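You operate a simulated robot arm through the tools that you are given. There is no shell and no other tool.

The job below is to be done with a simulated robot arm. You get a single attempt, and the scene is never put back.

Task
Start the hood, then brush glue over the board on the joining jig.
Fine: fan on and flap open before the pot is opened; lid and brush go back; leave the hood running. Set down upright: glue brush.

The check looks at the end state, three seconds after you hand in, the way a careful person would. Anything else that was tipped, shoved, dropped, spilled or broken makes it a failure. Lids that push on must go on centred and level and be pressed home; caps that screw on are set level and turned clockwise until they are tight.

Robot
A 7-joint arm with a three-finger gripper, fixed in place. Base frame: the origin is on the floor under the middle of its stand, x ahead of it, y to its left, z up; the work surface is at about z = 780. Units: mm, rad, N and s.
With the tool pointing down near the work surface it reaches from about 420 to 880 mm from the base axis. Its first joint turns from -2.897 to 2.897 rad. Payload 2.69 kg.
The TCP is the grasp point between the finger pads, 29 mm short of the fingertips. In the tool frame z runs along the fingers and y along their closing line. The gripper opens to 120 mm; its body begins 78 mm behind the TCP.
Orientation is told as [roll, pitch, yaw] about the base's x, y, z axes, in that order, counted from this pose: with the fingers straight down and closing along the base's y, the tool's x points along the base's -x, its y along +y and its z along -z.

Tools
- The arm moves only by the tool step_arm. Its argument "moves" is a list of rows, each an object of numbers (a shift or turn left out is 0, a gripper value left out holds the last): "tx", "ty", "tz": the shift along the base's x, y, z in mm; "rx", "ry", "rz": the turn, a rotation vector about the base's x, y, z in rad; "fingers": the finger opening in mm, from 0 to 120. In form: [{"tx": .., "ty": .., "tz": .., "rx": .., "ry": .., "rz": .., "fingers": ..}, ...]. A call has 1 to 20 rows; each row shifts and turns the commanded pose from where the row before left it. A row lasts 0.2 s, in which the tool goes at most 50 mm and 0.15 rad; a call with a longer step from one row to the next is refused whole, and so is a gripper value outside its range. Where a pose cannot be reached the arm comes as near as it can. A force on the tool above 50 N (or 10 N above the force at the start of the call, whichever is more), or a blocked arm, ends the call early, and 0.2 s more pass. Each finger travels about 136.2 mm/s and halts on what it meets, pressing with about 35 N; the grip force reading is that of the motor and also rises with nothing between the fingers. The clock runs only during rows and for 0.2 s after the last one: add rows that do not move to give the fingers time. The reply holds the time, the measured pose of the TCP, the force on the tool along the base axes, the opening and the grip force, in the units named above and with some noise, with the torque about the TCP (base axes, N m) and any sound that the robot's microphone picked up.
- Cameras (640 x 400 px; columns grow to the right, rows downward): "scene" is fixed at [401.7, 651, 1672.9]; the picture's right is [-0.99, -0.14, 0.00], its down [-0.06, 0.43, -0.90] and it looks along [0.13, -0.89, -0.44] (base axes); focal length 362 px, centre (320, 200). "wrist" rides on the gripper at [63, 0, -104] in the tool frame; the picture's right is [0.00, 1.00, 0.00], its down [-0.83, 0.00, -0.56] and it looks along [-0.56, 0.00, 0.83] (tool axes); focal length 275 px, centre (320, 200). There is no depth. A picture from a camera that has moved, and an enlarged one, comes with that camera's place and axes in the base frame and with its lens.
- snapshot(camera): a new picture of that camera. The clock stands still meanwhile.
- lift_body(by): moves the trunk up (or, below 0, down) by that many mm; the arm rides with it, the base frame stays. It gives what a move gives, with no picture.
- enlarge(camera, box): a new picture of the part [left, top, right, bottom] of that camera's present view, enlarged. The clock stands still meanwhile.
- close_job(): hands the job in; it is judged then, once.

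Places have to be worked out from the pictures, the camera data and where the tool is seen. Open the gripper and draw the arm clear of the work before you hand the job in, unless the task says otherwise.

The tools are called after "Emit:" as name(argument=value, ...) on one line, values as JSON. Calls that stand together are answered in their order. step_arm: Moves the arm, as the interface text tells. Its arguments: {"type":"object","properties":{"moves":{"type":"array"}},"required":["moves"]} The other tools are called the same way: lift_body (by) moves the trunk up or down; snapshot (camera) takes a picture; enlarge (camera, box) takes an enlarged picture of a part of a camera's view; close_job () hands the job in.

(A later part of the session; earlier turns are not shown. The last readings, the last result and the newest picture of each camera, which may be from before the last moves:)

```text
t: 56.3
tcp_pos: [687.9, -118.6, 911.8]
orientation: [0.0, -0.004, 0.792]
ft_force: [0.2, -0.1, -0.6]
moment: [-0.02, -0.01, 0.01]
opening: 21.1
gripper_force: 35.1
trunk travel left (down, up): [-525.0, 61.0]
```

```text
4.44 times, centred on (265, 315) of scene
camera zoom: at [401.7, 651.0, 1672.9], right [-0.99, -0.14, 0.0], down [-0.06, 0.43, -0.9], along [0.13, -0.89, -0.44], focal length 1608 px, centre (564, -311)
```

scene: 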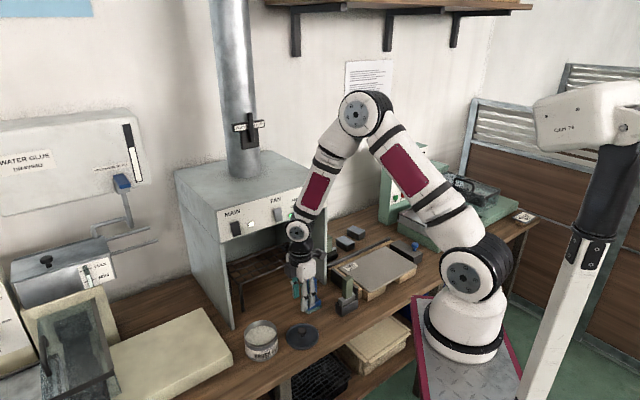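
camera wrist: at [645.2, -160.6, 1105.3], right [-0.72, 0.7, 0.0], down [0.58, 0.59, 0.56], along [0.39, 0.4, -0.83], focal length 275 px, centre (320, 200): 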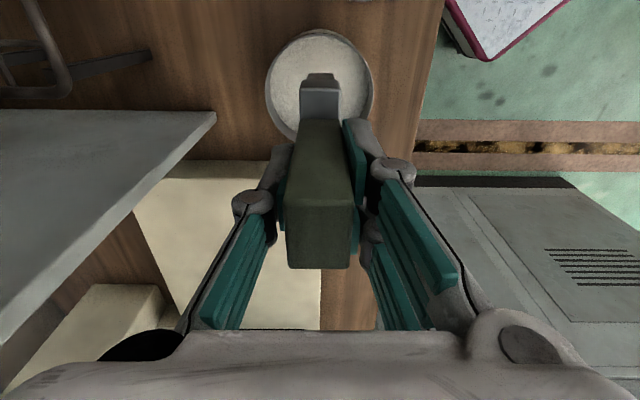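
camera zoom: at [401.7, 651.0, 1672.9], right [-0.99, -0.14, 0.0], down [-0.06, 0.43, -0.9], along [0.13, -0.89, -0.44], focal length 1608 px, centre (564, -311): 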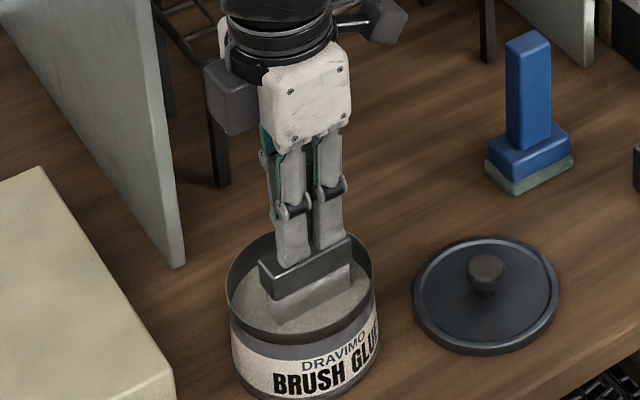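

The bristles are in the glue without any resistance. I lift just clear of the surface and let the brush drain over the pot for a couple of seconds.

Emit:
step_arm(moves=[{"tz": 6}, {"tz": 8}, {"tz": 10}, {}, {}, {}, {}, {}, {}, {}, {}, {}, {}, {"tz": 15}, {"tz": 15}, {}, {}, {}])

Emit:
enlarge(camera="scene", box=[220, 270, 310, 360])

Emit:
enlarge(camera="wrist", box=[250, 20, 390, 160])

```text
t: 60.1
tcp_pos: [687.8, -119.8, 965.7]
orientation: [0.001, -0.005, 0.794]
ft_force: [-0.1, -0.4, -1.0]
moment: [0.01, 0.0, -0.01]
opening: 21.4
gripper_force: 35.1
trunk travel left (down, up): [-525.0, 61.0]
```

```text
4.44 times, centred on (265, 315) of scene
camera zoom: at [401.7, 651.0, 1672.9], right [-0.99, -0.14, 0.0], down [-0.06, 0.43, -0.9], along [0.13, -0.89, -0.44], focal length 1608 px, centre (564, -311)
```

zoom: 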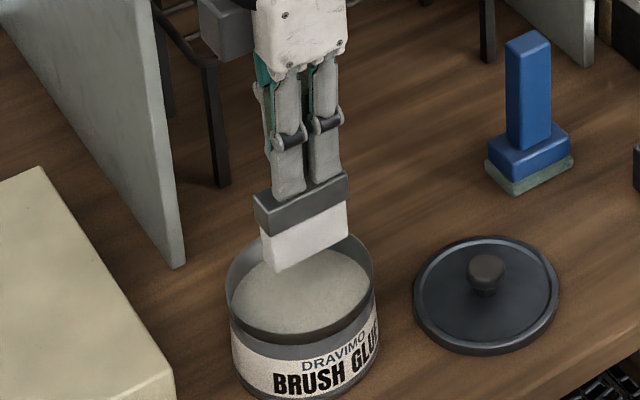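

```text
2.86 times, centred on (320, 90) of wrist
camera zoom: at [642.2, -164.8, 1071.4], right [-0.72, 0.7, 0.0], down [0.58, 0.59, 0.56], along [0.39, 0.4, -0.83], focal length 786 px, centre (320, 514)
```

zoom: 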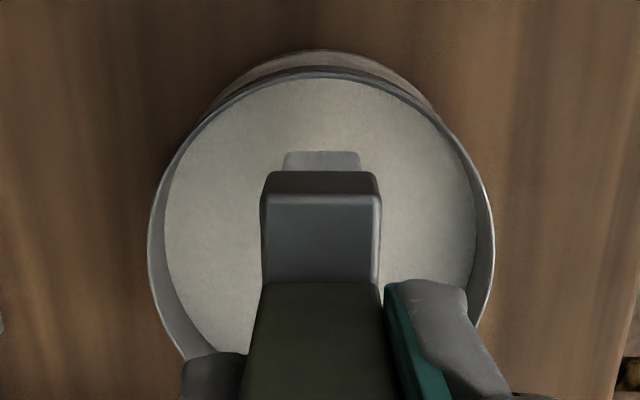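

The bristles have turned white with glue and nothing drips. The board spans about e1 -244…+5 and n 524…702 with its top near z 818; I carry the brush over to its front left-hand corner, high above everything.

Emit:
step_arm(moves=[{"tz": 25}, {"tz": 20}, {"tx": -30.2, "ty": -25.1}, {"tx": -30.2, "ty": -25.1}, {"tx": -30.2, "ty": -25.1}, {"tx": -30.2, "ty": -25.1}, {"tx": -30.2, "ty": -25.1}, {"tx": -30.2, "ty": -25.1}, {"tx": -30.2, "ty": -25.1}, {"tx": -30.2, "ty": -25.1}, {"tx": -30.2, "ty": -25.1}, {"tx": -30.2, "ty": -25.1}, {"tx": -30.2, "ty": -25.1}, {}])

Emit:
snapshot(camera="wrist")

Emit:
enlarge(camera="scene", box=[220, 190, 460, 360])

```text
t: 63.1
tcp_pos: [357.0, -395.3, 1007.7]
orientation: [-0.001, -0.003, 0.793]
ft_force: [-0.4, -0.2, -0.2]
moment: [-0.01, -0.02, 0.0]
opening: 21.0
gripper_force: 34.6
trunk travel left (down, up): [-525.0, 61.0]
```

```text
taken
camera wrist: at [312.4, -440.0, 1113.5], right [-0.72, 0.7, 0.0], down [0.58, 0.59, 0.56], along [0.39, 0.4, -0.83], focal length 275 px, centre (320, 200)
```

wrist: 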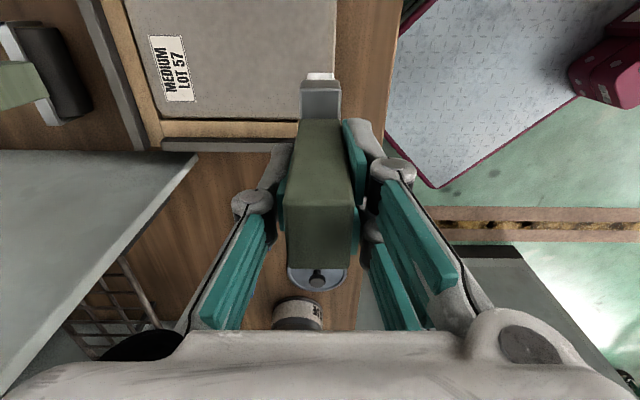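

```text
2.35 times, centred on (340, 275) of scene
camera zoom: at [401.7, 651.0, 1672.9], right [-0.99, -0.14, 0.0], down [-0.06, 0.43, -0.9], along [0.13, -0.89, -0.44], focal length 851 px, centre (273, 24)
```

zoom: 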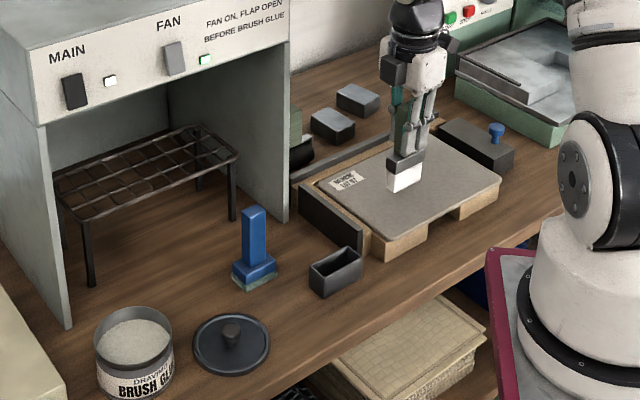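

No drips on the way. I enlarge both views to place the brush precisely relative to the board's corner before touching down.

Emit:
enlarge(camera="wrist", box=[120, 0, 420, 170])

Emit:
enlarge(camera="scene", box=[320, 210, 450, 310])

```text
2.13 times, centred on (270, 85) of wrist
camera zoom: at [312.4, -440.0, 1113.5], right [-0.72, 0.7, 0.0], down [0.58, 0.59, 0.56], along [0.39, 0.4, -0.83], focal length 587 px, centre (427, 445)
```

zoom: 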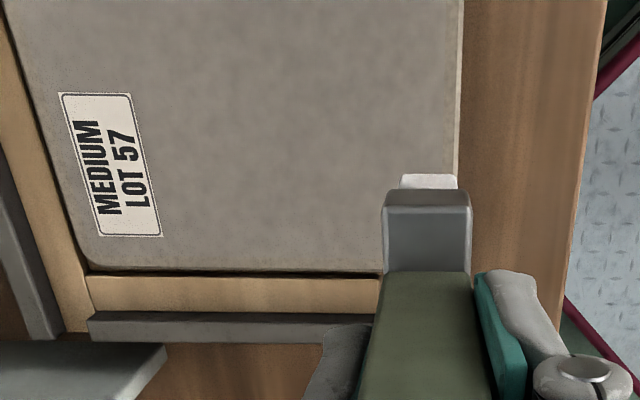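

```text
4.00 times, centred on (385, 260) of scene
camera zoom: at [401.7, 651.0, 1672.9], right [-0.99, -0.14, 0.0], down [-0.06, 0.43, -0.9], along [0.13, -0.89, -0.44], focal length 1447 px, centre (60, -40)
```

zoom: 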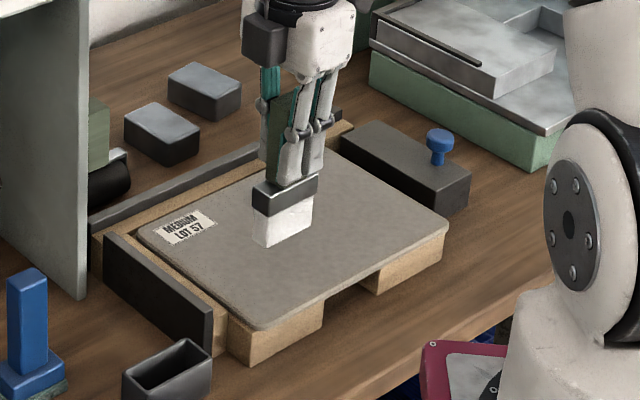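

The board's front edge is at n ≈ 520 and its left-hand end at e1 ≈ +6, so the brush is placed right at that corner, just inside. I lower toward the surface and feel for contact.

Emit:
step_arm(moves=[{"tz": -25}, {"tz": -25}, {"tz": -20}, {"tz": -12}, {"tz": -5}, {}])

Emit:
enlarge(camera="scene", box=[320, 210, 450, 310])

```text
t: 64.5
tcp_pos: [355.9, -396.6, 923.7]
orientation: [-0.004, -0.005, 0.793]
ft_force: [-2.2, 3.2, 33.8]
moment: [0.02, 0.09, 0.01]
opening: 21.6
gripper_force: 35.3
trunk travel left (down, up): [-525.0, 61.0]
```

```text
4.00 times, centred on (385, 260) of scene
camera zoom: at [401.7, 651.0, 1672.9], right [-0.99, -0.14, 0.0], down [-0.06, 0.43, -0.9], along [0.13, -0.89, -0.44], focal length 1447 px, centre (60, -40)
```

zoom: 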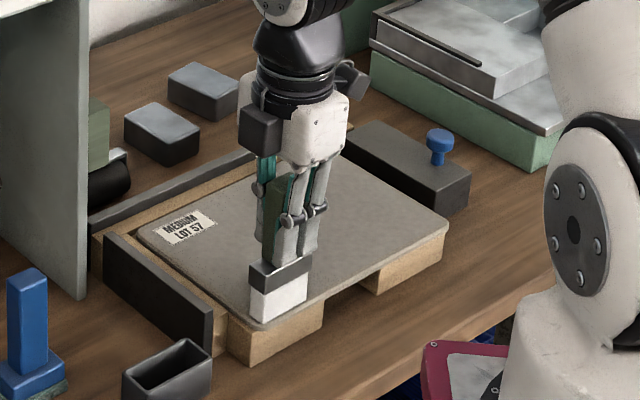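

Contact already at z ≈ 924 with 34 N, which is firm. I ease up to a light pressure.

Emit:
step_arm(moves=[{"tz": 1.5}, {}])

```text
t: 65.1
tcp_pos: [353.3, -394.7, 921.4]
orientation: [0.001, -0.007, 0.793]
ft_force: [0.5, -1.6, 2.7]
moment: [-0.21, 0.0, 0.02]
opening: 21.4
gripper_force: 35.8
trunk travel left (down, up): [-525.0, 61.0]
```

The force is now light (≈3 N). I check whether the brush slipped in the grip.

Emit:
snapshot(camera="wrist")

Emit:
enlarge(camera="scene", box=[350, 230, 420, 300])

```text
taken
camera wrist: at [310.4, -439.2, 1028.9], right [-0.72, 0.7, 0.0], down [0.58, 0.59, 0.56], along [0.39, 0.4, -0.83], focal length 275 px, centre (320, 200)
```

wrist: 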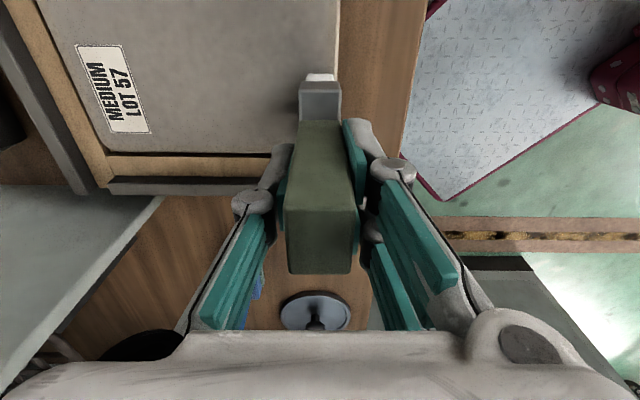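

```text
5.71 times, centred on (385, 265) of scene
camera zoom: at [401.7, 651.0, 1672.9], right [-0.99, -0.14, 0.0], down [-0.06, 0.43, -0.9], along [0.13, -0.89, -0.44], focal length 2067 px, centre (-51, -171)
```

zoom: 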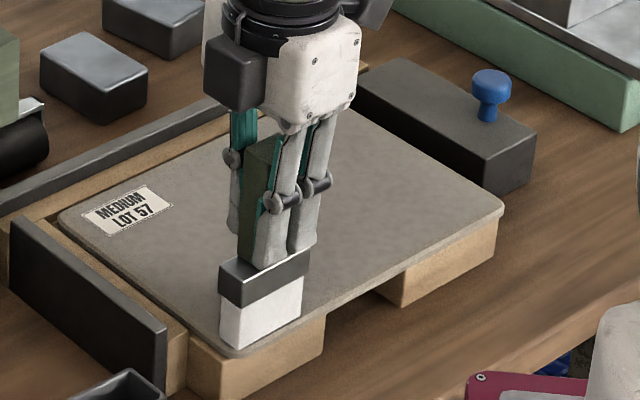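

The handle rode up a few mm in the grip, so I'll keep the pressure light from here on. I start the first stroke across the board, away from the front edge, and watch the load midway.

Emit:
step_arm(moves=[{"tx": 8.2, "ty": -8.35}, {"tx": 8.2, "ty": -8.35}, {"tx": 8.2, "ty": -8.35}, {"tx": 8.2, "ty": -8.35}, {"tx": 8.2, "ty": -8.35}, {"tx": 8.2, "ty": -8.35}])

Emit:
enlarge(camera="scene", box=[320, 210, 450, 310])

Emit:
snapshot(camera="wrist")

```text
t: 66.5
tcp_pos: [403.6, -442.6, 924.3]
orientation: [0.001, -0.004, 0.793]
ft_force: [-0.1, -0.5, 0.2]
moment: [-0.03, -0.03, 0.0]
opening: 21.1
gripper_force: 35.2
trunk travel left (down, up): [-525.0, 61.0]
```

```text
4.00 times, centred on (385, 260) of scene
camera zoom: at [401.7, 651.0, 1672.9], right [-0.99, -0.14, 0.0], down [-0.06, 0.43, -0.9], along [0.13, -0.89, -0.44], focal length 1447 px, centre (60, -40)
```

zoom: 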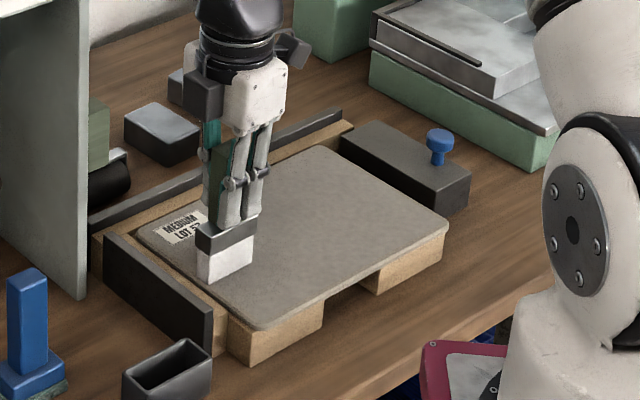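

```text
taken
camera wrist: at [359.9, -487.7, 1029.2], right [-0.72, 0.7, 0.0], down [0.58, 0.59, 0.56], along [0.39, 0.4, -0.83], focal length 275 px, centre (320, 200)
```

wrist: 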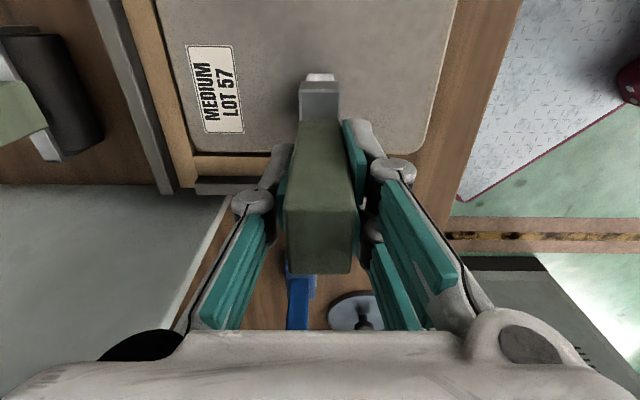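

The brush lost contact here (no force, no mark). I lower in 1 mm steps until it touches again.

Emit:
step_arm(moves=[{"tz": -1.5}, {"tz": -1}, {}])

```text
t: 67.3
tcp_pos: [405.4, -445.2, 922.8]
orientation: [-0.003, -0.006, 0.795]
ft_force: [2.1, 8.2, 29.8]
moment: [0.41, -0.14, -0.04]
opening: 21.3
gripper_force: 34.5
trunk travel left (down, up): [-525.0, 61.0]
```

The bristles behave stiffly (30 N within ~2 mm). I lift by 1 mm and check the pressure, then drag a short way and look for a glue mark.

Emit:
step_arm(moves=[{"tz": 0.8}, {"tx": 5, "ty": -5.1}, {"tx": 5, "ty": -5.1}, {"tx": 5, "ty": -5.1}])

Emit:
enlarge(camera="scene", box=[320, 210, 450, 310])

Emit:
enlarge(camera="wrist", box=[150, 0, 470, 170])

```text
t: 68.3
tcp_pos: [419.0, -458.1, 923.0]
orientation: [-0.001, -0.006, 0.793]
ft_force: [-7.6, 3.5, 19.6]
moment: [0.06, 0.72, -0.07]
opening: 21.2
gripper_force: 34.9
trunk travel left (down, up): [-525.0, 61.0]
```

```text
4.00 times, centred on (385, 260) of scene
camera zoom: at [401.7, 651.0, 1672.9], right [-0.99, -0.14, 0.0], down [-0.06, 0.43, -0.9], along [0.13, -0.89, -0.44], focal length 1447 px, centre (60, -40)
```

zoom: 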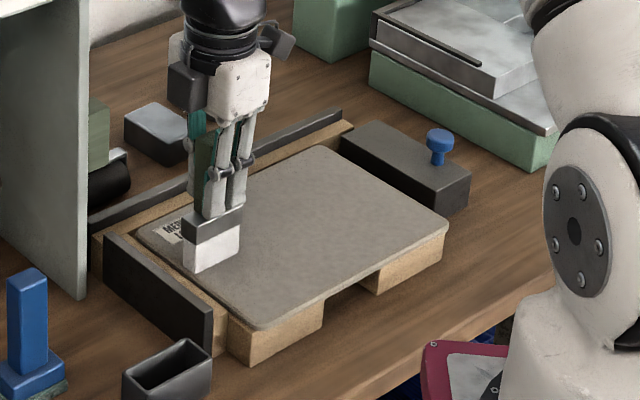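

```text
2.00 times, centred on (310, 85) of wrist
camera zoom: at [374.1, -502.4, 1028.5], right [-0.71, 0.7, 0.0], down [0.58, 0.59, 0.56], along [0.39, 0.4, -0.83], focal length 551 px, centre (340, 430)
```

zoom: 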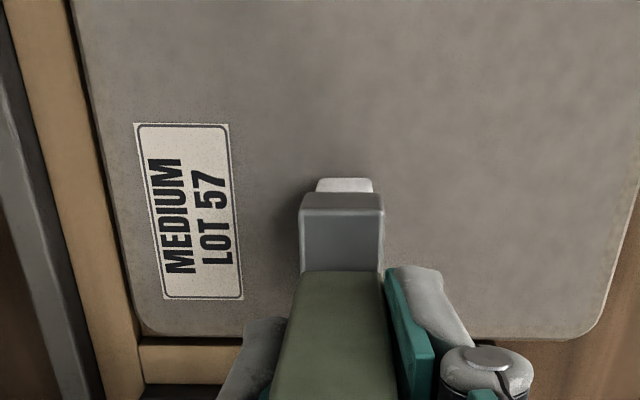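

The contact torque shows the load is at the bristle tips (~95 mm below the TCP), so the brush is sliding on the board, yet I see no track. I zoom in on the area already passed over.

Emit:
enlarge(camera="scene", box=[345, 240, 415, 300])

Emit:
enlarge(camera="wrist", box=[290, 40, 470, 190])

```text
6.67 times, centred on (380, 270) of scene
camera zoom: at [401.7, 651.0, 1672.9], right [-0.99, -0.14, 0.0], down [-0.06, 0.43, -0.9], along [0.13, -0.89, -0.44], focal length 2412 px, centre (-80, -267)
```

zoom: 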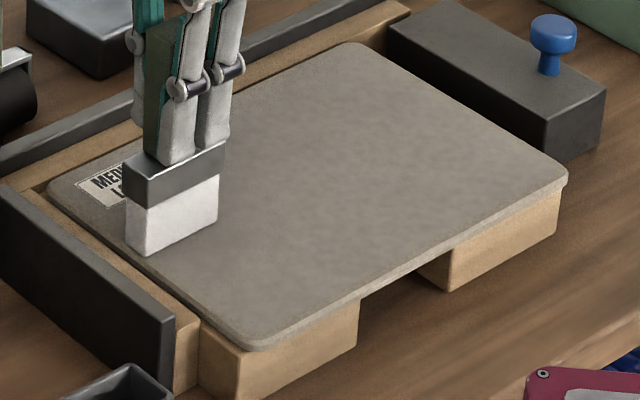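

```text
2.67 times, centred on (380, 115) of wrist
camera zoom: at [374.1, -502.4, 1028.5], right [-0.71, 0.7, 0.0], down [0.58, 0.59, 0.56], along [0.39, 0.4, -0.83], focal length 734 px, centre (160, 427)
```

zoom: 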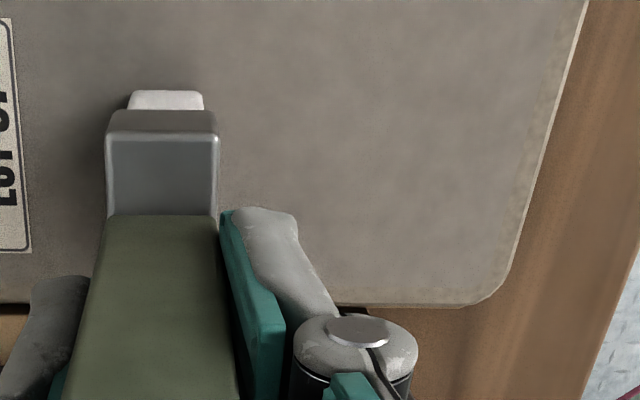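

Still no track anywhere. I take a tight zoom on the bristle bottom to see whether it truly touches the board.

Emit:
enlarge(camera="scene", box=[355, 240, 385, 262])

Emit:
enlarge(camera="wrist", box=[290, 60, 350, 110])

```text
16.00 times, centred on (370, 251) of scene
camera zoom: at [401.7, 651.0, 1672.9], right [-0.99, -0.14, 0.0], down [-0.06, 0.43, -0.9], along [0.13, -0.89, -0.44], focal length 5788 px, centre (-480, -616)
```

zoom: 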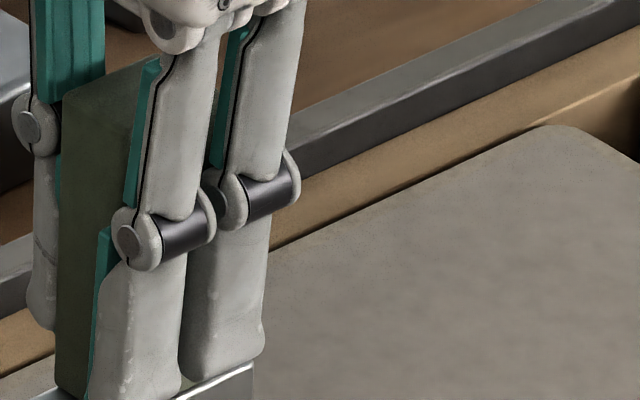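

```text
8.00 times, centred on (320, 85) of wrist
camera zoom: at [374.1, -502.4, 1028.5], right [-0.71, 0.7, 0.0], down [0.58, 0.59, 0.56], along [0.39, 0.4, -0.83], focal length 2202 px, centre (320, 1120)
```

zoom: 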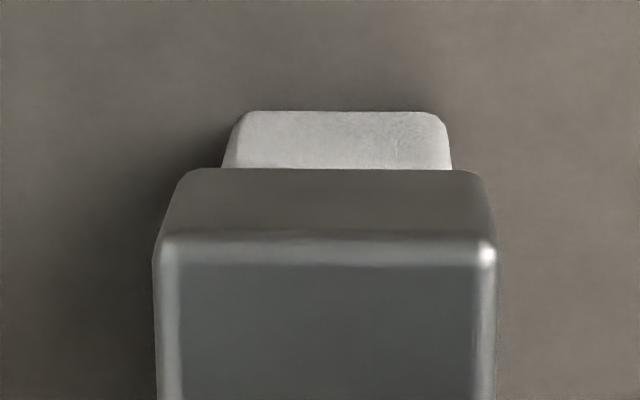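

I lift the brush clear to inspect the board beneath it and the bristles.

Emit:
step_arm(moves=[{"tz": 10}, {"tz": 25}, {"tz": 25}, {}])

Emit:
enlarge(camera="scene", box=[320, 190, 450, 310])

Emit:
snapshot(camera="wrist")

```text
t: 69.3
tcp_pos: [420.3, -458.7, 981.1]
orientation: [0.0, -0.005, 0.792]
ft_force: [-0.9, 0.2, -0.6]
moment: [0.0, 0.0, -0.01]
opening: 21.2
gripper_force: 34.7
trunk travel left (down, up): [-525.0, 61.0]
```

```text
3.33 times, centred on (385, 250) of scene
camera zoom: at [401.7, 651.0, 1672.9], right [-0.99, -0.14, 0.0], down [-0.06, 0.43, -0.9], along [0.13, -0.89, -0.44], focal length 1206 px, centre (103, 33)
```

zoom: 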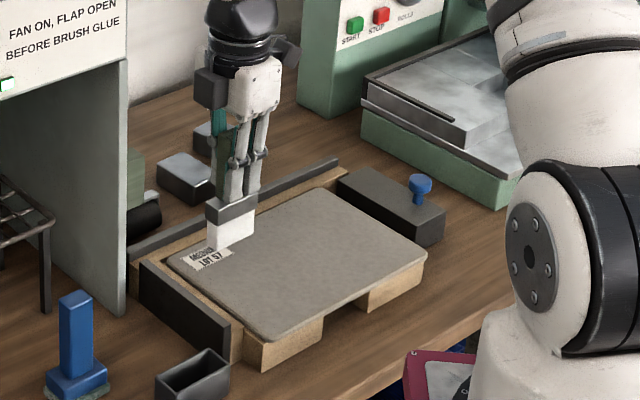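

```text
taken
camera wrist: at [375.1, -503.9, 1086.6], right [-0.72, 0.7, 0.0], down [0.58, 0.59, 0.56], along [0.39, 0.4, -0.83], focal length 275 px, centre (320, 200)
```

wrist: 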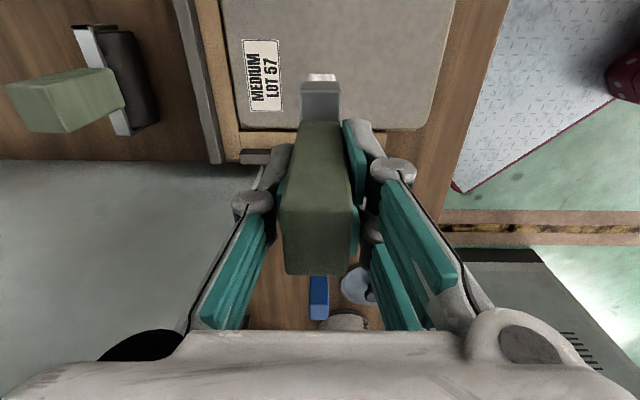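

No mark shows. As a clear test I will drag over the printed label area with steady contact; I move there and lower to just above contact.

Emit:
step_arm(moves=[{"tx": 6, "ty": -20, "tz": -20}, {"tz": -20}, {"tz": -13}, {}, {"tz": -1.5}, {}])

```text
t: 70.7
tcp_pos: [425.8, -478.1, 927.8]
orientation: [0.0, -0.004, 0.792]
ft_force: [-0.6, 0.4, -1.3]
moment: [0.01, 0.0, -0.04]
opening: 21.4
gripper_force: 34.9
trunk travel left (down, up): [-525.0, 61.0]
```

Emit:
step_arm(moves=[{"tz": -1.5}, {"tz": -1.5}, {}])

```text
t: 71.5
tcp_pos: [424.9, -478.2, 924.1]
orientation: [0.0, -0.006, 0.791]
ft_force: [-0.6, -0.5, -0.1]
moment: [0.02, 0.01, -0.05]
opening: 21.5
gripper_force: 34.6
trunk travel left (down, up): [-525.0, 61.0]
```

Emit:
step_arm(moves=[{"tz": -1}, {}])

```text
t: 72.1
tcp_pos: [425.7, -478.2, 924.8]
orientation: [0.0, -0.005, 0.791]
ft_force: [0.1, -0.4, -1.5]
moment: [-0.03, 0.0, -0.01]
opening: 21.4
gripper_force: 35.7
trunk travel left (down, up): [-525.0, 61.0]
```

Emit:
step_arm(moves=[{"tz": -1}, {}])

Emit:
enlarge(camera="wrist", box=[200, 0, 440, 150])

```text
t: 72.7
tcp_pos: [426.0, -480.3, 922.3]
orientation: [-0.002, -0.006, 0.792]
ft_force: [-0.4, 0.9, 6.9]
moment: [0.02, 0.1, 0.02]
opening: 21.3
gripper_force: 34.8
trunk travel left (down, up): [-525.0, 61.0]
```

```text
2.67 times, centred on (320, 75) of wrist
camera zoom: at [380.9, -523.7, 1028.5], right [-0.72, 0.7, 0.0], down [0.58, 0.59, 0.56], along [0.39, 0.4, -0.83], focal length 734 px, centre (320, 533)
```

zoom: 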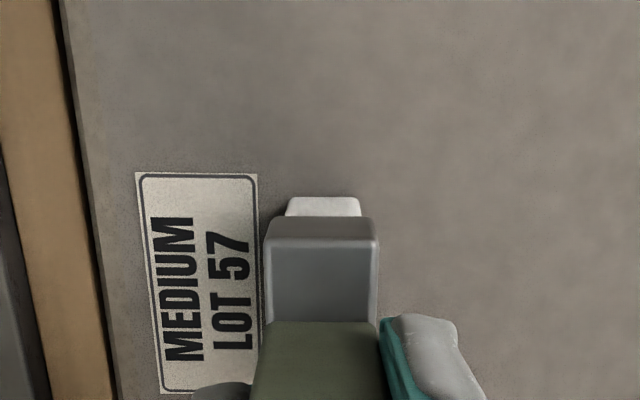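

Light contact (7 N) right beside the label. I drag over it toward the back edge at this height.

Emit:
step_arm(moves=[{"tx": 6.3, "ty": -6.4}, {"tx": 6.3, "ty": -6.4}, {"tx": 6.3, "ty": -6.4}, {"tx": 6.3, "ty": -6.4}, {"tx": 6.3, "ty": -6.4}])

Emit:
enlarge(camera="wrist", box=[200, 0, 440, 150])

Emit:
enlarge(camera="scene", box=[320, 210, 450, 310])

```text
t: 73.9
tcp_pos: [456.0, -509.1, 924.1]
orientation: [0.002, -0.006, 0.791]
ft_force: [0.2, -0.7, -0.5]
moment: [-0.03, 0.01, 0.01]
opening: 21.3
gripper_force: 35.0
trunk travel left (down, up): [-525.0, 61.0]
```

```text
2.67 times, centred on (320, 75) of wrist
camera zoom: at [411.2, -554.9, 1029.2], right [-0.72, 0.7, 0.0], down [0.58, 0.59, 0.56], along [0.39, 0.4, -0.83], focal length 734 px, centre (320, 533)
```

zoom: 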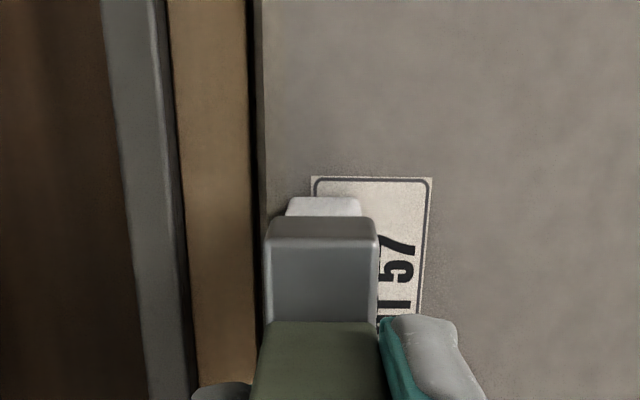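

```text
4.00 times, centred on (385, 260) of scene
camera zoom: at [401.7, 651.0, 1672.9], right [-0.99, -0.14, 0.0], down [-0.06, 0.43, -0.9], along [0.13, -0.89, -0.44], focal length 1447 px, centre (60, -40)
```

zoom: 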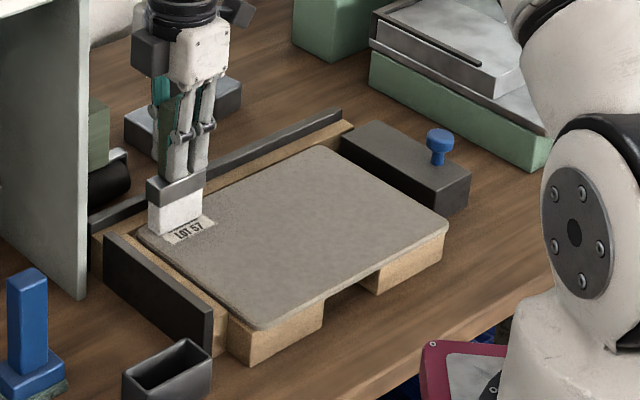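

There seems to be a faint speckled patch beside the label now. I zoom in on it.

Emit:
enlarge(camera="scene", box=[350, 245, 395, 280])

Emit:
enlarge(camera="wrist", box=[310, 40, 400, 130])

```text
11.43 times, centred on (372, 262) of scene
camera zoom: at [401.7, 651.0, 1672.9], right [-0.99, -0.14, 0.0], down [-0.06, 0.43, -0.9], along [0.13, -0.89, -0.44], focal length 4134 px, centre (-280, -514)
```

zoom: 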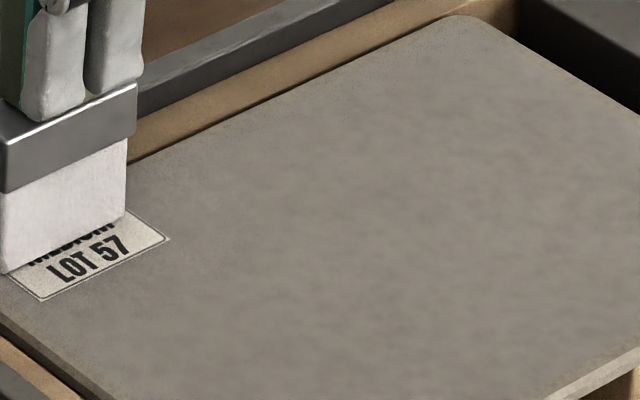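

```text
4.44 times, centred on (355, 85) of wrist
camera zoom: at [411.2, -554.9, 1029.2], right [-0.72, 0.7, 0.0], down [0.58, 0.59, 0.56], along [0.39, 0.4, -0.83], focal length 1224 px, centre (164, 711)
```

zoom: 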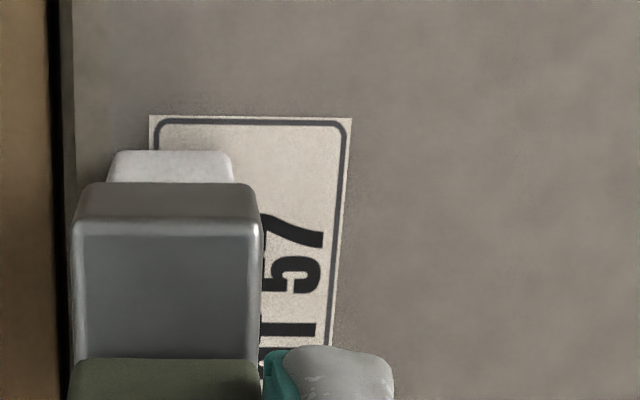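

Nothing yet: the contact was lost during that drag as the height drifted ~2 mm. I press again to a moderate load here before dragging slowly back toward the front.

Emit:
step_arm(moves=[{"tz": -1.2}, {}])

```text
t: 74.5
tcp_pos: [455.4, -509.6, 923.0]
orientation: [0.002, -0.006, 0.792]
ft_force: [-0.6, 1.3, 4.9]
moment: [0.11, 0.09, -0.02]
opening: 21.3
gripper_force: 34.9
trunk travel left (down, up): [-525.0, 61.0]
```

Emit:
step_arm(moves=[{"tz": -0.6}, {"tx": -3.5, "ty": 3.6, "tz": -0.1}, {"tx": -3.5, "ty": 3.6, "tz": -0.1}, {"tx": -3.5, "ty": 3.6, "tz": -0.1}, {"tx": -3.5, "ty": 3.6, "tz": -0.1}])

Emit:
enlarge(camera="wrist", box=[200, 0, 440, 150])

Emit:
enlarge(camera="scene", box=[345, 240, 415, 300])

```text
t: 75.7
tcp_pos: [443.9, -497.7, 922.1]
orientation: [-0.004, -0.004, 0.794]
ft_force: [7.8, -5.5, 21.7]
moment: [-0.44, -0.51, 0.03]
opening: 21.5
gripper_force: 34.3
trunk travel left (down, up): [-525.0, 61.0]
```

```text
2.67 times, centred on (320, 75) of wrist
camera zoom: at [399.7, -542.6, 1028.0], right [-0.72, 0.7, 0.0], down [0.58, 0.59, 0.56], along [0.39, 0.4, -0.83], focal length 734 px, centre (320, 533)
```

zoom: 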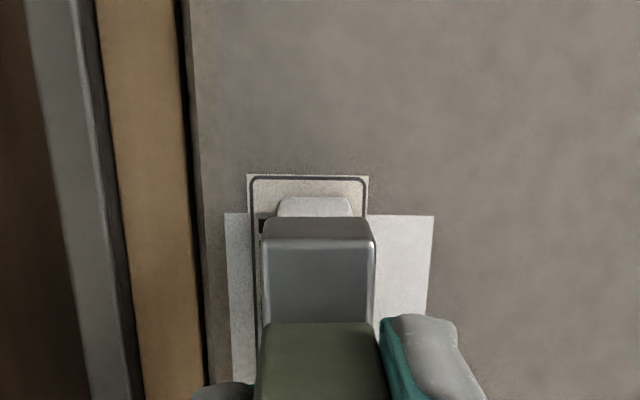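

```text
6.67 times, centred on (380, 270) of scene
camera zoom: at [401.7, 651.0, 1672.9], right [-0.99, -0.14, 0.0], down [-0.06, 0.43, -0.9], along [0.13, -0.89, -0.44], focal length 2412 px, centre (-80, -267)
```

zoom: 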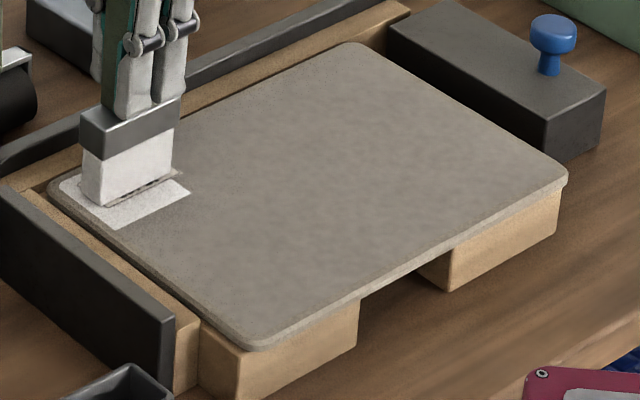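

A white glue patch now shows under the brush: steady contact of around 20 N lays glue. I continue the drag toward the front edge, holding that pressure.

Emit:
step_arm(moves=[{"tx": -3.5, "ty": 3.6, "tz": -0.1}, {"tx": -3.5, "ty": 3.6, "tz": -0.1}, {"tx": -3.5, "ty": 3.6, "tz": -0.1}, {"tx": -3.5, "ty": 3.6, "tz": -0.1}])

Emit:
enlarge(camera="scene", box=[345, 240, 415, 300])

```text
t: 76.7
tcp_pos: [429.9, -483.2, 921.2]
orientation: [-0.007, -0.006, 0.792]
ft_force: [9.8, -8.9, 31.9]
moment: [-0.74, -0.75, 0.05]
opening: 21.5
gripper_force: 35.2
trunk travel left (down, up): [-525.0, 61.0]
```

```text
6.67 times, centred on (380, 270) of scene
camera zoom: at [401.7, 651.0, 1672.9], right [-0.99, -0.14, 0.0], down [-0.06, 0.43, -0.9], along [0.13, -0.89, -0.44], focal length 2412 px, centre (-80, -267)
```

zoom: 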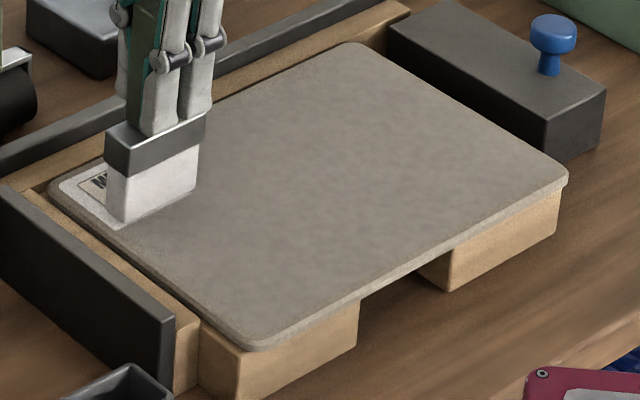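

Pressure has risen to 32 N, so I ease up slightly and continue the drag without the downward slope.

Emit:
step_arm(moves=[{"tz": 0.7}, {"tx": -4.5, "ty": 4.6}, {"tx": -4.5, "ty": 4.6}, {"tx": -4.5, "ty": 4.6}, {"tx": -4.5, "ty": 4.6}])

Emit:
enlarge(camera="scene", box=[345, 240, 415, 300])

Emit:
enlarge(camera="wrist", box=[150, 0, 450, 160])

```text
t: 77.9
tcp_pos: [410.0, -464.7, 922.3]
orientation: [-0.005, -0.004, 0.792]
ft_force: [8.6, -10.6, 34.7]
moment: [-0.78, -0.67, 0.01]
opening: 21.4
gripper_force: 35.1
trunk travel left (down, up): [-525.0, 61.0]
```

```text
6.67 times, centred on (380, 270) of scene
camera zoom: at [401.7, 651.0, 1672.9], right [-0.99, -0.14, 0.0], down [-0.06, 0.43, -0.9], along [0.13, -0.89, -0.44], focal length 2412 px, centre (-80, -267)
```

zoom: 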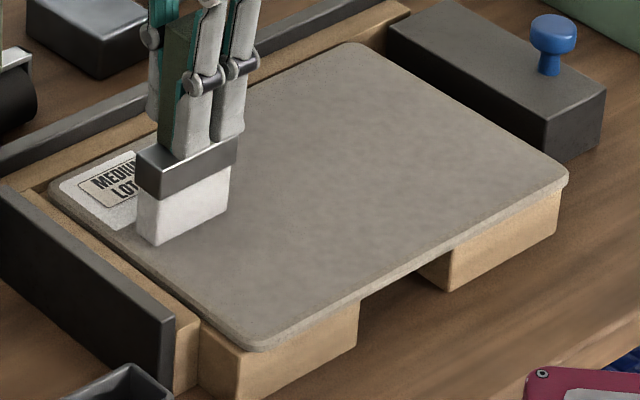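

```text
2.13 times, centred on (300, 80) of wrist
camera zoom: at [366.0, -509.9, 1027.6], right [-0.71, 0.7, -0.01], down [0.58, 0.59, 0.56], along [0.39, 0.4, -0.83], focal length 587 px, centre (363, 456)
```

zoom: 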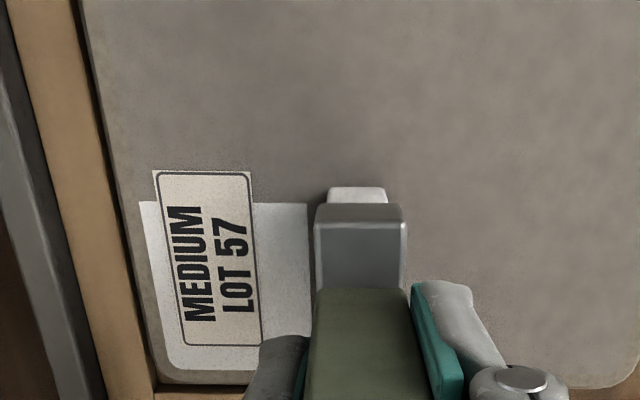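

The glue appears in blocks (about 60 × 55 mm), the first one done. I ease the pressure a bit and keep dragging toward the front to see the next block fill.

Emit:
step_arm(moves=[{"tz": 0.8}, {"tx": -5, "ty": 5.1}, {"tx": -5, "ty": 5.1}, {"tx": -5, "ty": 5.1}, {"tx": -5, "ty": 5.1}, {"tx": -5, "ty": 5.1}])

Emit:
enlarge(camera="scene", box=[345, 240, 415, 300])

```text
t: 79.3
tcp_pos: [385.7, -439.3, 921.1]
orientation: [0.001, -0.006, 0.791]
ft_force: [3.2, -3.4, 11.7]
moment: [-0.27, -0.27, 0.02]
opening: 21.5
gripper_force: 35.2
trunk travel left (down, up): [-525.0, 61.0]
```

```text
6.67 times, centred on (380, 270) of scene
camera zoom: at [401.7, 651.0, 1672.9], right [-0.99, -0.14, 0.0], down [-0.06, 0.43, -0.9], along [0.13, -0.89, -0.44], focal length 2412 px, centre (-80, -267)
```

zoom: 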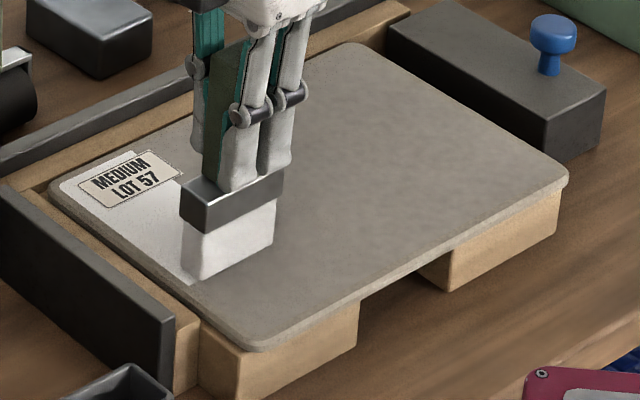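

The second block has filled. I continue to the front edge at this moderate pressure.

Emit:
step_arm(moves=[{"tx": -5, "ty": 5.1, "tz": -0.2}, {"tx": -5, "ty": 5.1, "tz": -0.1}, {"tx": -5, "ty": 5.1, "tz": -0.1}, {"tx": -5, "ty": 5.1, "tz": -0.1}, {"tx": -5, "ty": 5.1}, {"tx": -5, "ty": 5.1}])

Emit:
enlarge(camera="scene", box=[345, 240, 415, 300])

```text
t: 80.7
tcp_pos: [357.1, -408.9, 921.6]
orientation: [-0.004, -0.006, 0.793]
ft_force: [6.7, -5.6, 19.0]
moment: [-0.3, -0.48, 0.03]
opening: 21.4
gripper_force: 35.1
trunk travel left (down, up): [-525.0, 61.0]
```

```text
6.67 times, centred on (380, 270) of scene
camera zoom: at [401.7, 651.0, 1672.9], right [-0.99, -0.14, 0.0], down [-0.06, 0.43, -0.9], along [0.13, -0.89, -0.44], focal length 2412 px, centre (-80, -267)
```

zoom: 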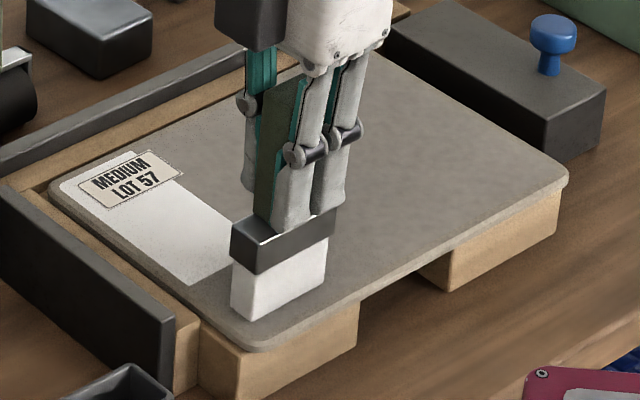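

Two blocks are done; the third along the front edge is still open. I continue the last few millimetres to the front.

Emit:
step_arm(moves=[{"tx": -3.5, "ty": 3.6}, {"tx": -3.5, "ty": 3.6}, {}])

Emit:
enlarge(camera="scene", box=[345, 240, 415, 300])

Emit:
enlarge(camera="wrist", box=[100, 0, 420, 180])

```text
t: 81.5
tcp_pos: [348.9, -401.5, 921.7]
orientation: [-0.002, -0.006, 0.793]
ft_force: [5.4, -4.1, 18.3]
moment: [-0.33, -0.36, 0.06]
opening: 21.1
gripper_force: 34.6
trunk travel left (down, up): [-525.0, 61.0]
```

```text
6.67 times, centred on (380, 270) of scene
camera zoom: at [401.7, 651.0, 1672.9], right [-0.99, -0.14, 0.0], down [-0.06, 0.43, -0.9], along [0.13, -0.89, -0.44], focal length 2412 px, centre (-80, -267)
```

zoom: 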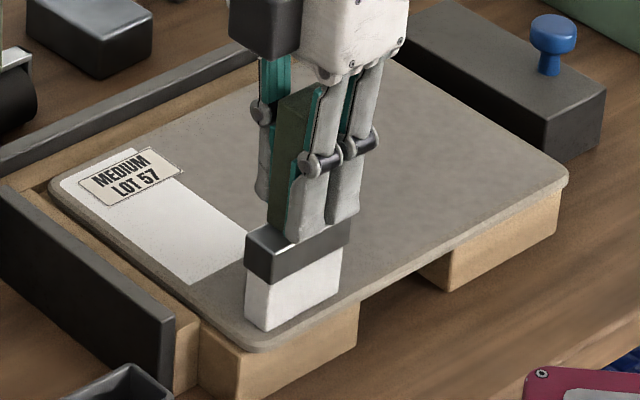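

```text
2.00 times, centred on (260, 90) of wrist
camera zoom: at [304.9, -446.3, 1027.3], right [-0.72, 0.7, 0.0], down [0.58, 0.59, 0.56], along [0.39, 0.4, -0.83], focal length 551 px, centre (440, 420)
```

zoom: 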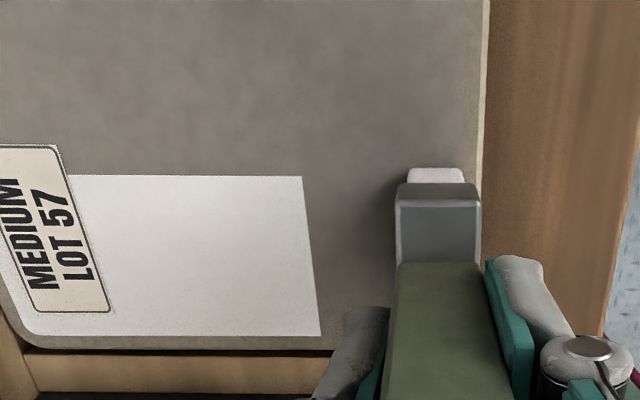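

The third block (front edge) isn't filled yet though the bristles still look white. I make a second pass over it, back toward n ≈ 575 with steady contact.

Emit:
step_arm(moves=[{"tx": 5, "ty": -5.1}, {"tx": 5, "ty": -5.1}, {"tx": 5, "ty": -5.1}, {"tx": 5, "ty": -5.1}, {"tx": 5, "ty": -5.1}, {"tx": 5, "ty": -5.1}])

Emit:
enlarge(camera="scene", box=[345, 240, 415, 300])

```text
t: 82.9
tcp_pos: [379.8, -432.1, 920.8]
orientation: [0.0, -0.006, 0.793]
ft_force: [-0.3, -0.5, -0.5]
moment: [0.01, 0.0, 0.02]
opening: 21.4
gripper_force: 35.7
trunk travel left (down, up): [-525.0, 61.0]
```

```text
6.67 times, centred on (380, 270) of scene
camera zoom: at [401.7, 651.0, 1672.9], right [-0.99, -0.14, 0.0], down [-0.06, 0.43, -0.9], along [0.13, -0.89, -0.44], focal length 2412 px, centre (-80, -267)
```

zoom: 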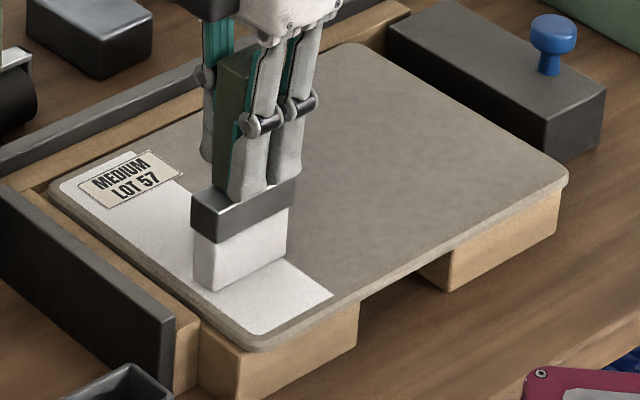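

The third block filled on the return pass, so the first strip is complete. I lift slightly, shift to the next strip (e1 ≈ -87) at the back edge, and come down again.

Emit:
step_arm(moves=[{"tz": 8}, {"tx": 10, "ty": -30}, {"tx": 10, "ty": -30}, {"tx": 10, "ty": -30}, {"tx": 10, "ty": -30}, {"tz": -6}, {}])

```text
t: 84.5
tcp_pos: [419.8, -551.5, 923.2]
orientation: [0.0, -0.006, 0.792]
ft_force: [-0.7, -0.4, -0.5]
moment: [0.0, -0.01, -0.01]
opening: 21.1
gripper_force: 35.2
trunk travel left (down, up): [-525.0, 61.0]
```

Emit:
step_arm(moves=[{"tz": -1.5}, {"tz": -0.8}, {}])

Emit:
enlarge(camera="wrist", box=[150, 0, 450, 160])

```text
t: 85.3
tcp_pos: [418.4, -551.8, 919.9]
orientation: [0.0, -0.005, 0.793]
ft_force: [-0.2, 0.3, 0.7]
moment: [0.02, 0.01, 0.02]
opening: 21.3
gripper_force: 35.1
trunk travel left (down, up): [-525.0, 61.0]
```

```text
2.13 times, centred on (300, 80) of wrist
camera zoom: at [374.2, -597.1, 1027.1], right [-0.72, 0.7, 0.0], down [0.58, 0.59, 0.56], along [0.39, 0.4, -0.83], focal length 587 px, centre (363, 456)
```

zoom: 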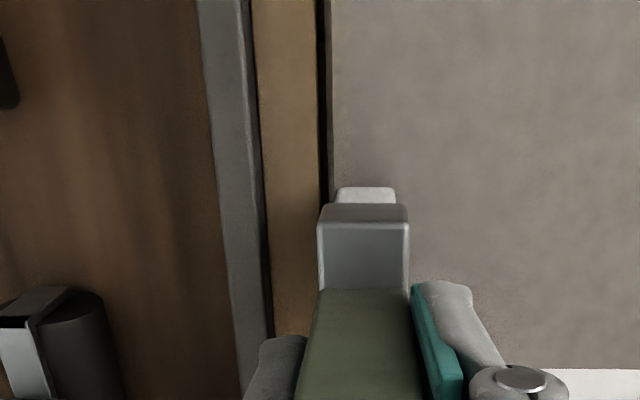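

The brush is just inside the back edge, hovering by a hair. I lower a little more to get contact.

Emit:
step_arm(moves=[{"tz": -1.2}, {}])

```text
t: 85.9
tcp_pos: [418.5, -551.5, 921.0]
orientation: [-0.004, -0.005, 0.792]
ft_force: [-1.4, 4.5, 18.0]
moment: [0.35, 0.0, 0.01]
opening: 21.3
gripper_force: 35.3
trunk travel left (down, up): [-525.0, 61.0]
```

Contact at 18 N. I drag toward the front, checking the load on the way.

Emit:
step_arm(moves=[{"tx": -4.9, "ty": 5.0}, {"tx": -4.9, "ty": 5.0}, {"tx": -4.9, "ty": 5.0}, {"tx": -4.9, "ty": 5.0}, {"tx": -4.9, "ty": 5.0}, {"tx": -4.9, "ty": 5.0}])

Emit:
enlarge(camera="scene", box=[345, 230, 435, 300])

```text
t: 87.3
tcp_pos: [387.8, -520.7, 919.5]
orientation: [0.002, -0.004, 0.793]
ft_force: [0.6, -1.7, 1.0]
moment: [-0.03, -0.03, -0.02]
opening: 21.3
gripper_force: 34.9
trunk travel left (down, up): [-525.0, 61.0]
```

```text
5.71 times, centred on (390, 265) of scene
camera zoom: at [401.7, 651.0, 1672.9], right [-0.99, -0.14, 0.0], down [-0.06, 0.43, -0.9], along [0.13, -0.89, -0.44], focal length 2067 px, centre (-80, -171)
```

zoom: 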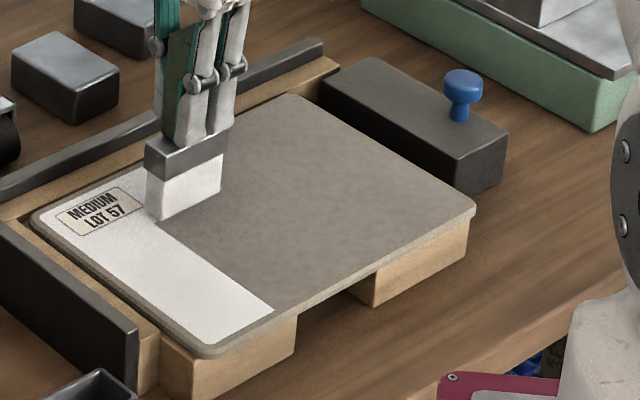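

Contact was lost along the way. I lower by 1.8 mm and carry on.

Emit:
step_arm(moves=[{"tz": -1.8}, {"tx": -4.9, "ty": 5.0}, {"tx": -4.9, "ty": 5.0}, {"tx": -4.9, "ty": 5.0}])

```text
t: 88.3
tcp_pos: [376.3, -507.0, 919.9]
orientation: [-0.007, -0.003, 0.792]
ft_force: [6.6, -7.7, 27.6]
moment: [-0.55, -0.59, 0.02]
opening: 21.4
gripper_force: 34.5
trunk travel left (down, up): [-525.0, 61.0]
```

Emit:
step_arm(moves=[{"tx": -4.9, "ty": 5.0, "tz": 0.2}, {"tx": -4.9, "ty": 5.0}, {"tx": -4.9, "ty": 5.0}, {"tx": -4.9, "ty": 5.0}])

Emit:
enlarge(camera="scene", box=[345, 230, 435, 300])

```text
t: 89.3
tcp_pos: [354.6, -486.0, 919.0]
orientation: [-0.003, -0.003, 0.792]
ft_force: [9.0, -9.5, 32.6]
moment: [-0.6, -0.66, 0.04]
opening: 21.0
gripper_force: 34.8
trunk travel left (down, up): [-525.0, 61.0]
```

```text
5.71 times, centred on (390, 265) of scene
camera zoom: at [401.7, 651.0, 1672.9], right [-0.99, -0.14, 0.0], down [-0.06, 0.43, -0.9], along [0.13, -0.89, -0.44], focal length 2067 px, centre (-80, -171)
```

zoom: 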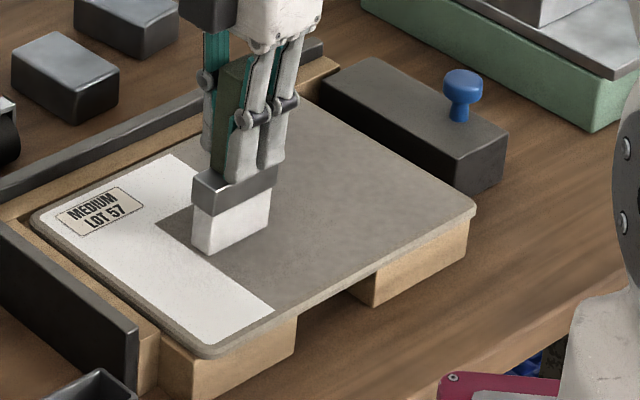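

The rear block of strip two is filled. I continue to the front edge.

Emit:
step_arm(moves=[{"tx": -4.9, "ty": 5.0, "tz": 0.5}, {"tx": -4.9, "ty": 5.0}, {"tx": -4.9, "ty": 5.0}, {"tx": -4.9, "ty": 5.0}])

```text
t: 90.3
tcp_pos: [333.4, -464.7, 920.0]
orientation: [0.001, -0.004, 0.793]
ft_force: [6.5, -8.6, 28.1]
moment: [-0.62, -0.45, 0.03]
opening: 21.5
gripper_force: 35.0
trunk travel left (down, up): [-525.0, 61.0]
```

Emit:
step_arm(moves=[{"tx": -4.9, "ty": 5.0, "tz": 0.2}, {"tx": -4.9, "ty": 5.0}, {"tx": -4.9, "ty": 5.0}, {"tx": -4.9, "ty": 5.0}])

Emit:
enlarge(camera="scene", box=[345, 230, 435, 300])

```text
t: 91.3
tcp_pos: [317.9, -446.4, 919.4]
orientation: [-0.005, -0.003, 0.794]
ft_force: [10.2, -7.9, 33.9]
moment: [-0.66, -0.65, 0.03]
opening: 21.7
gripper_force: 35.0
trunk travel left (down, up): [-525.0, 61.0]
```

```text
5.71 times, centred on (390, 265) of scene
camera zoom: at [401.7, 651.0, 1672.9], right [-0.99, -0.14, 0.0], down [-0.06, 0.43, -0.9], along [0.13, -0.89, -0.44], focal length 2067 px, centre (-80, -171)
```

zoom: 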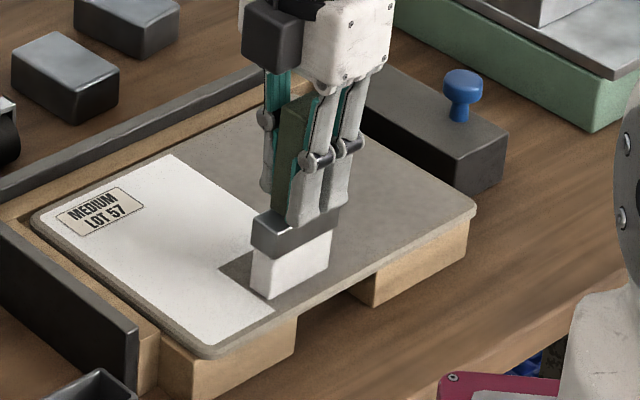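

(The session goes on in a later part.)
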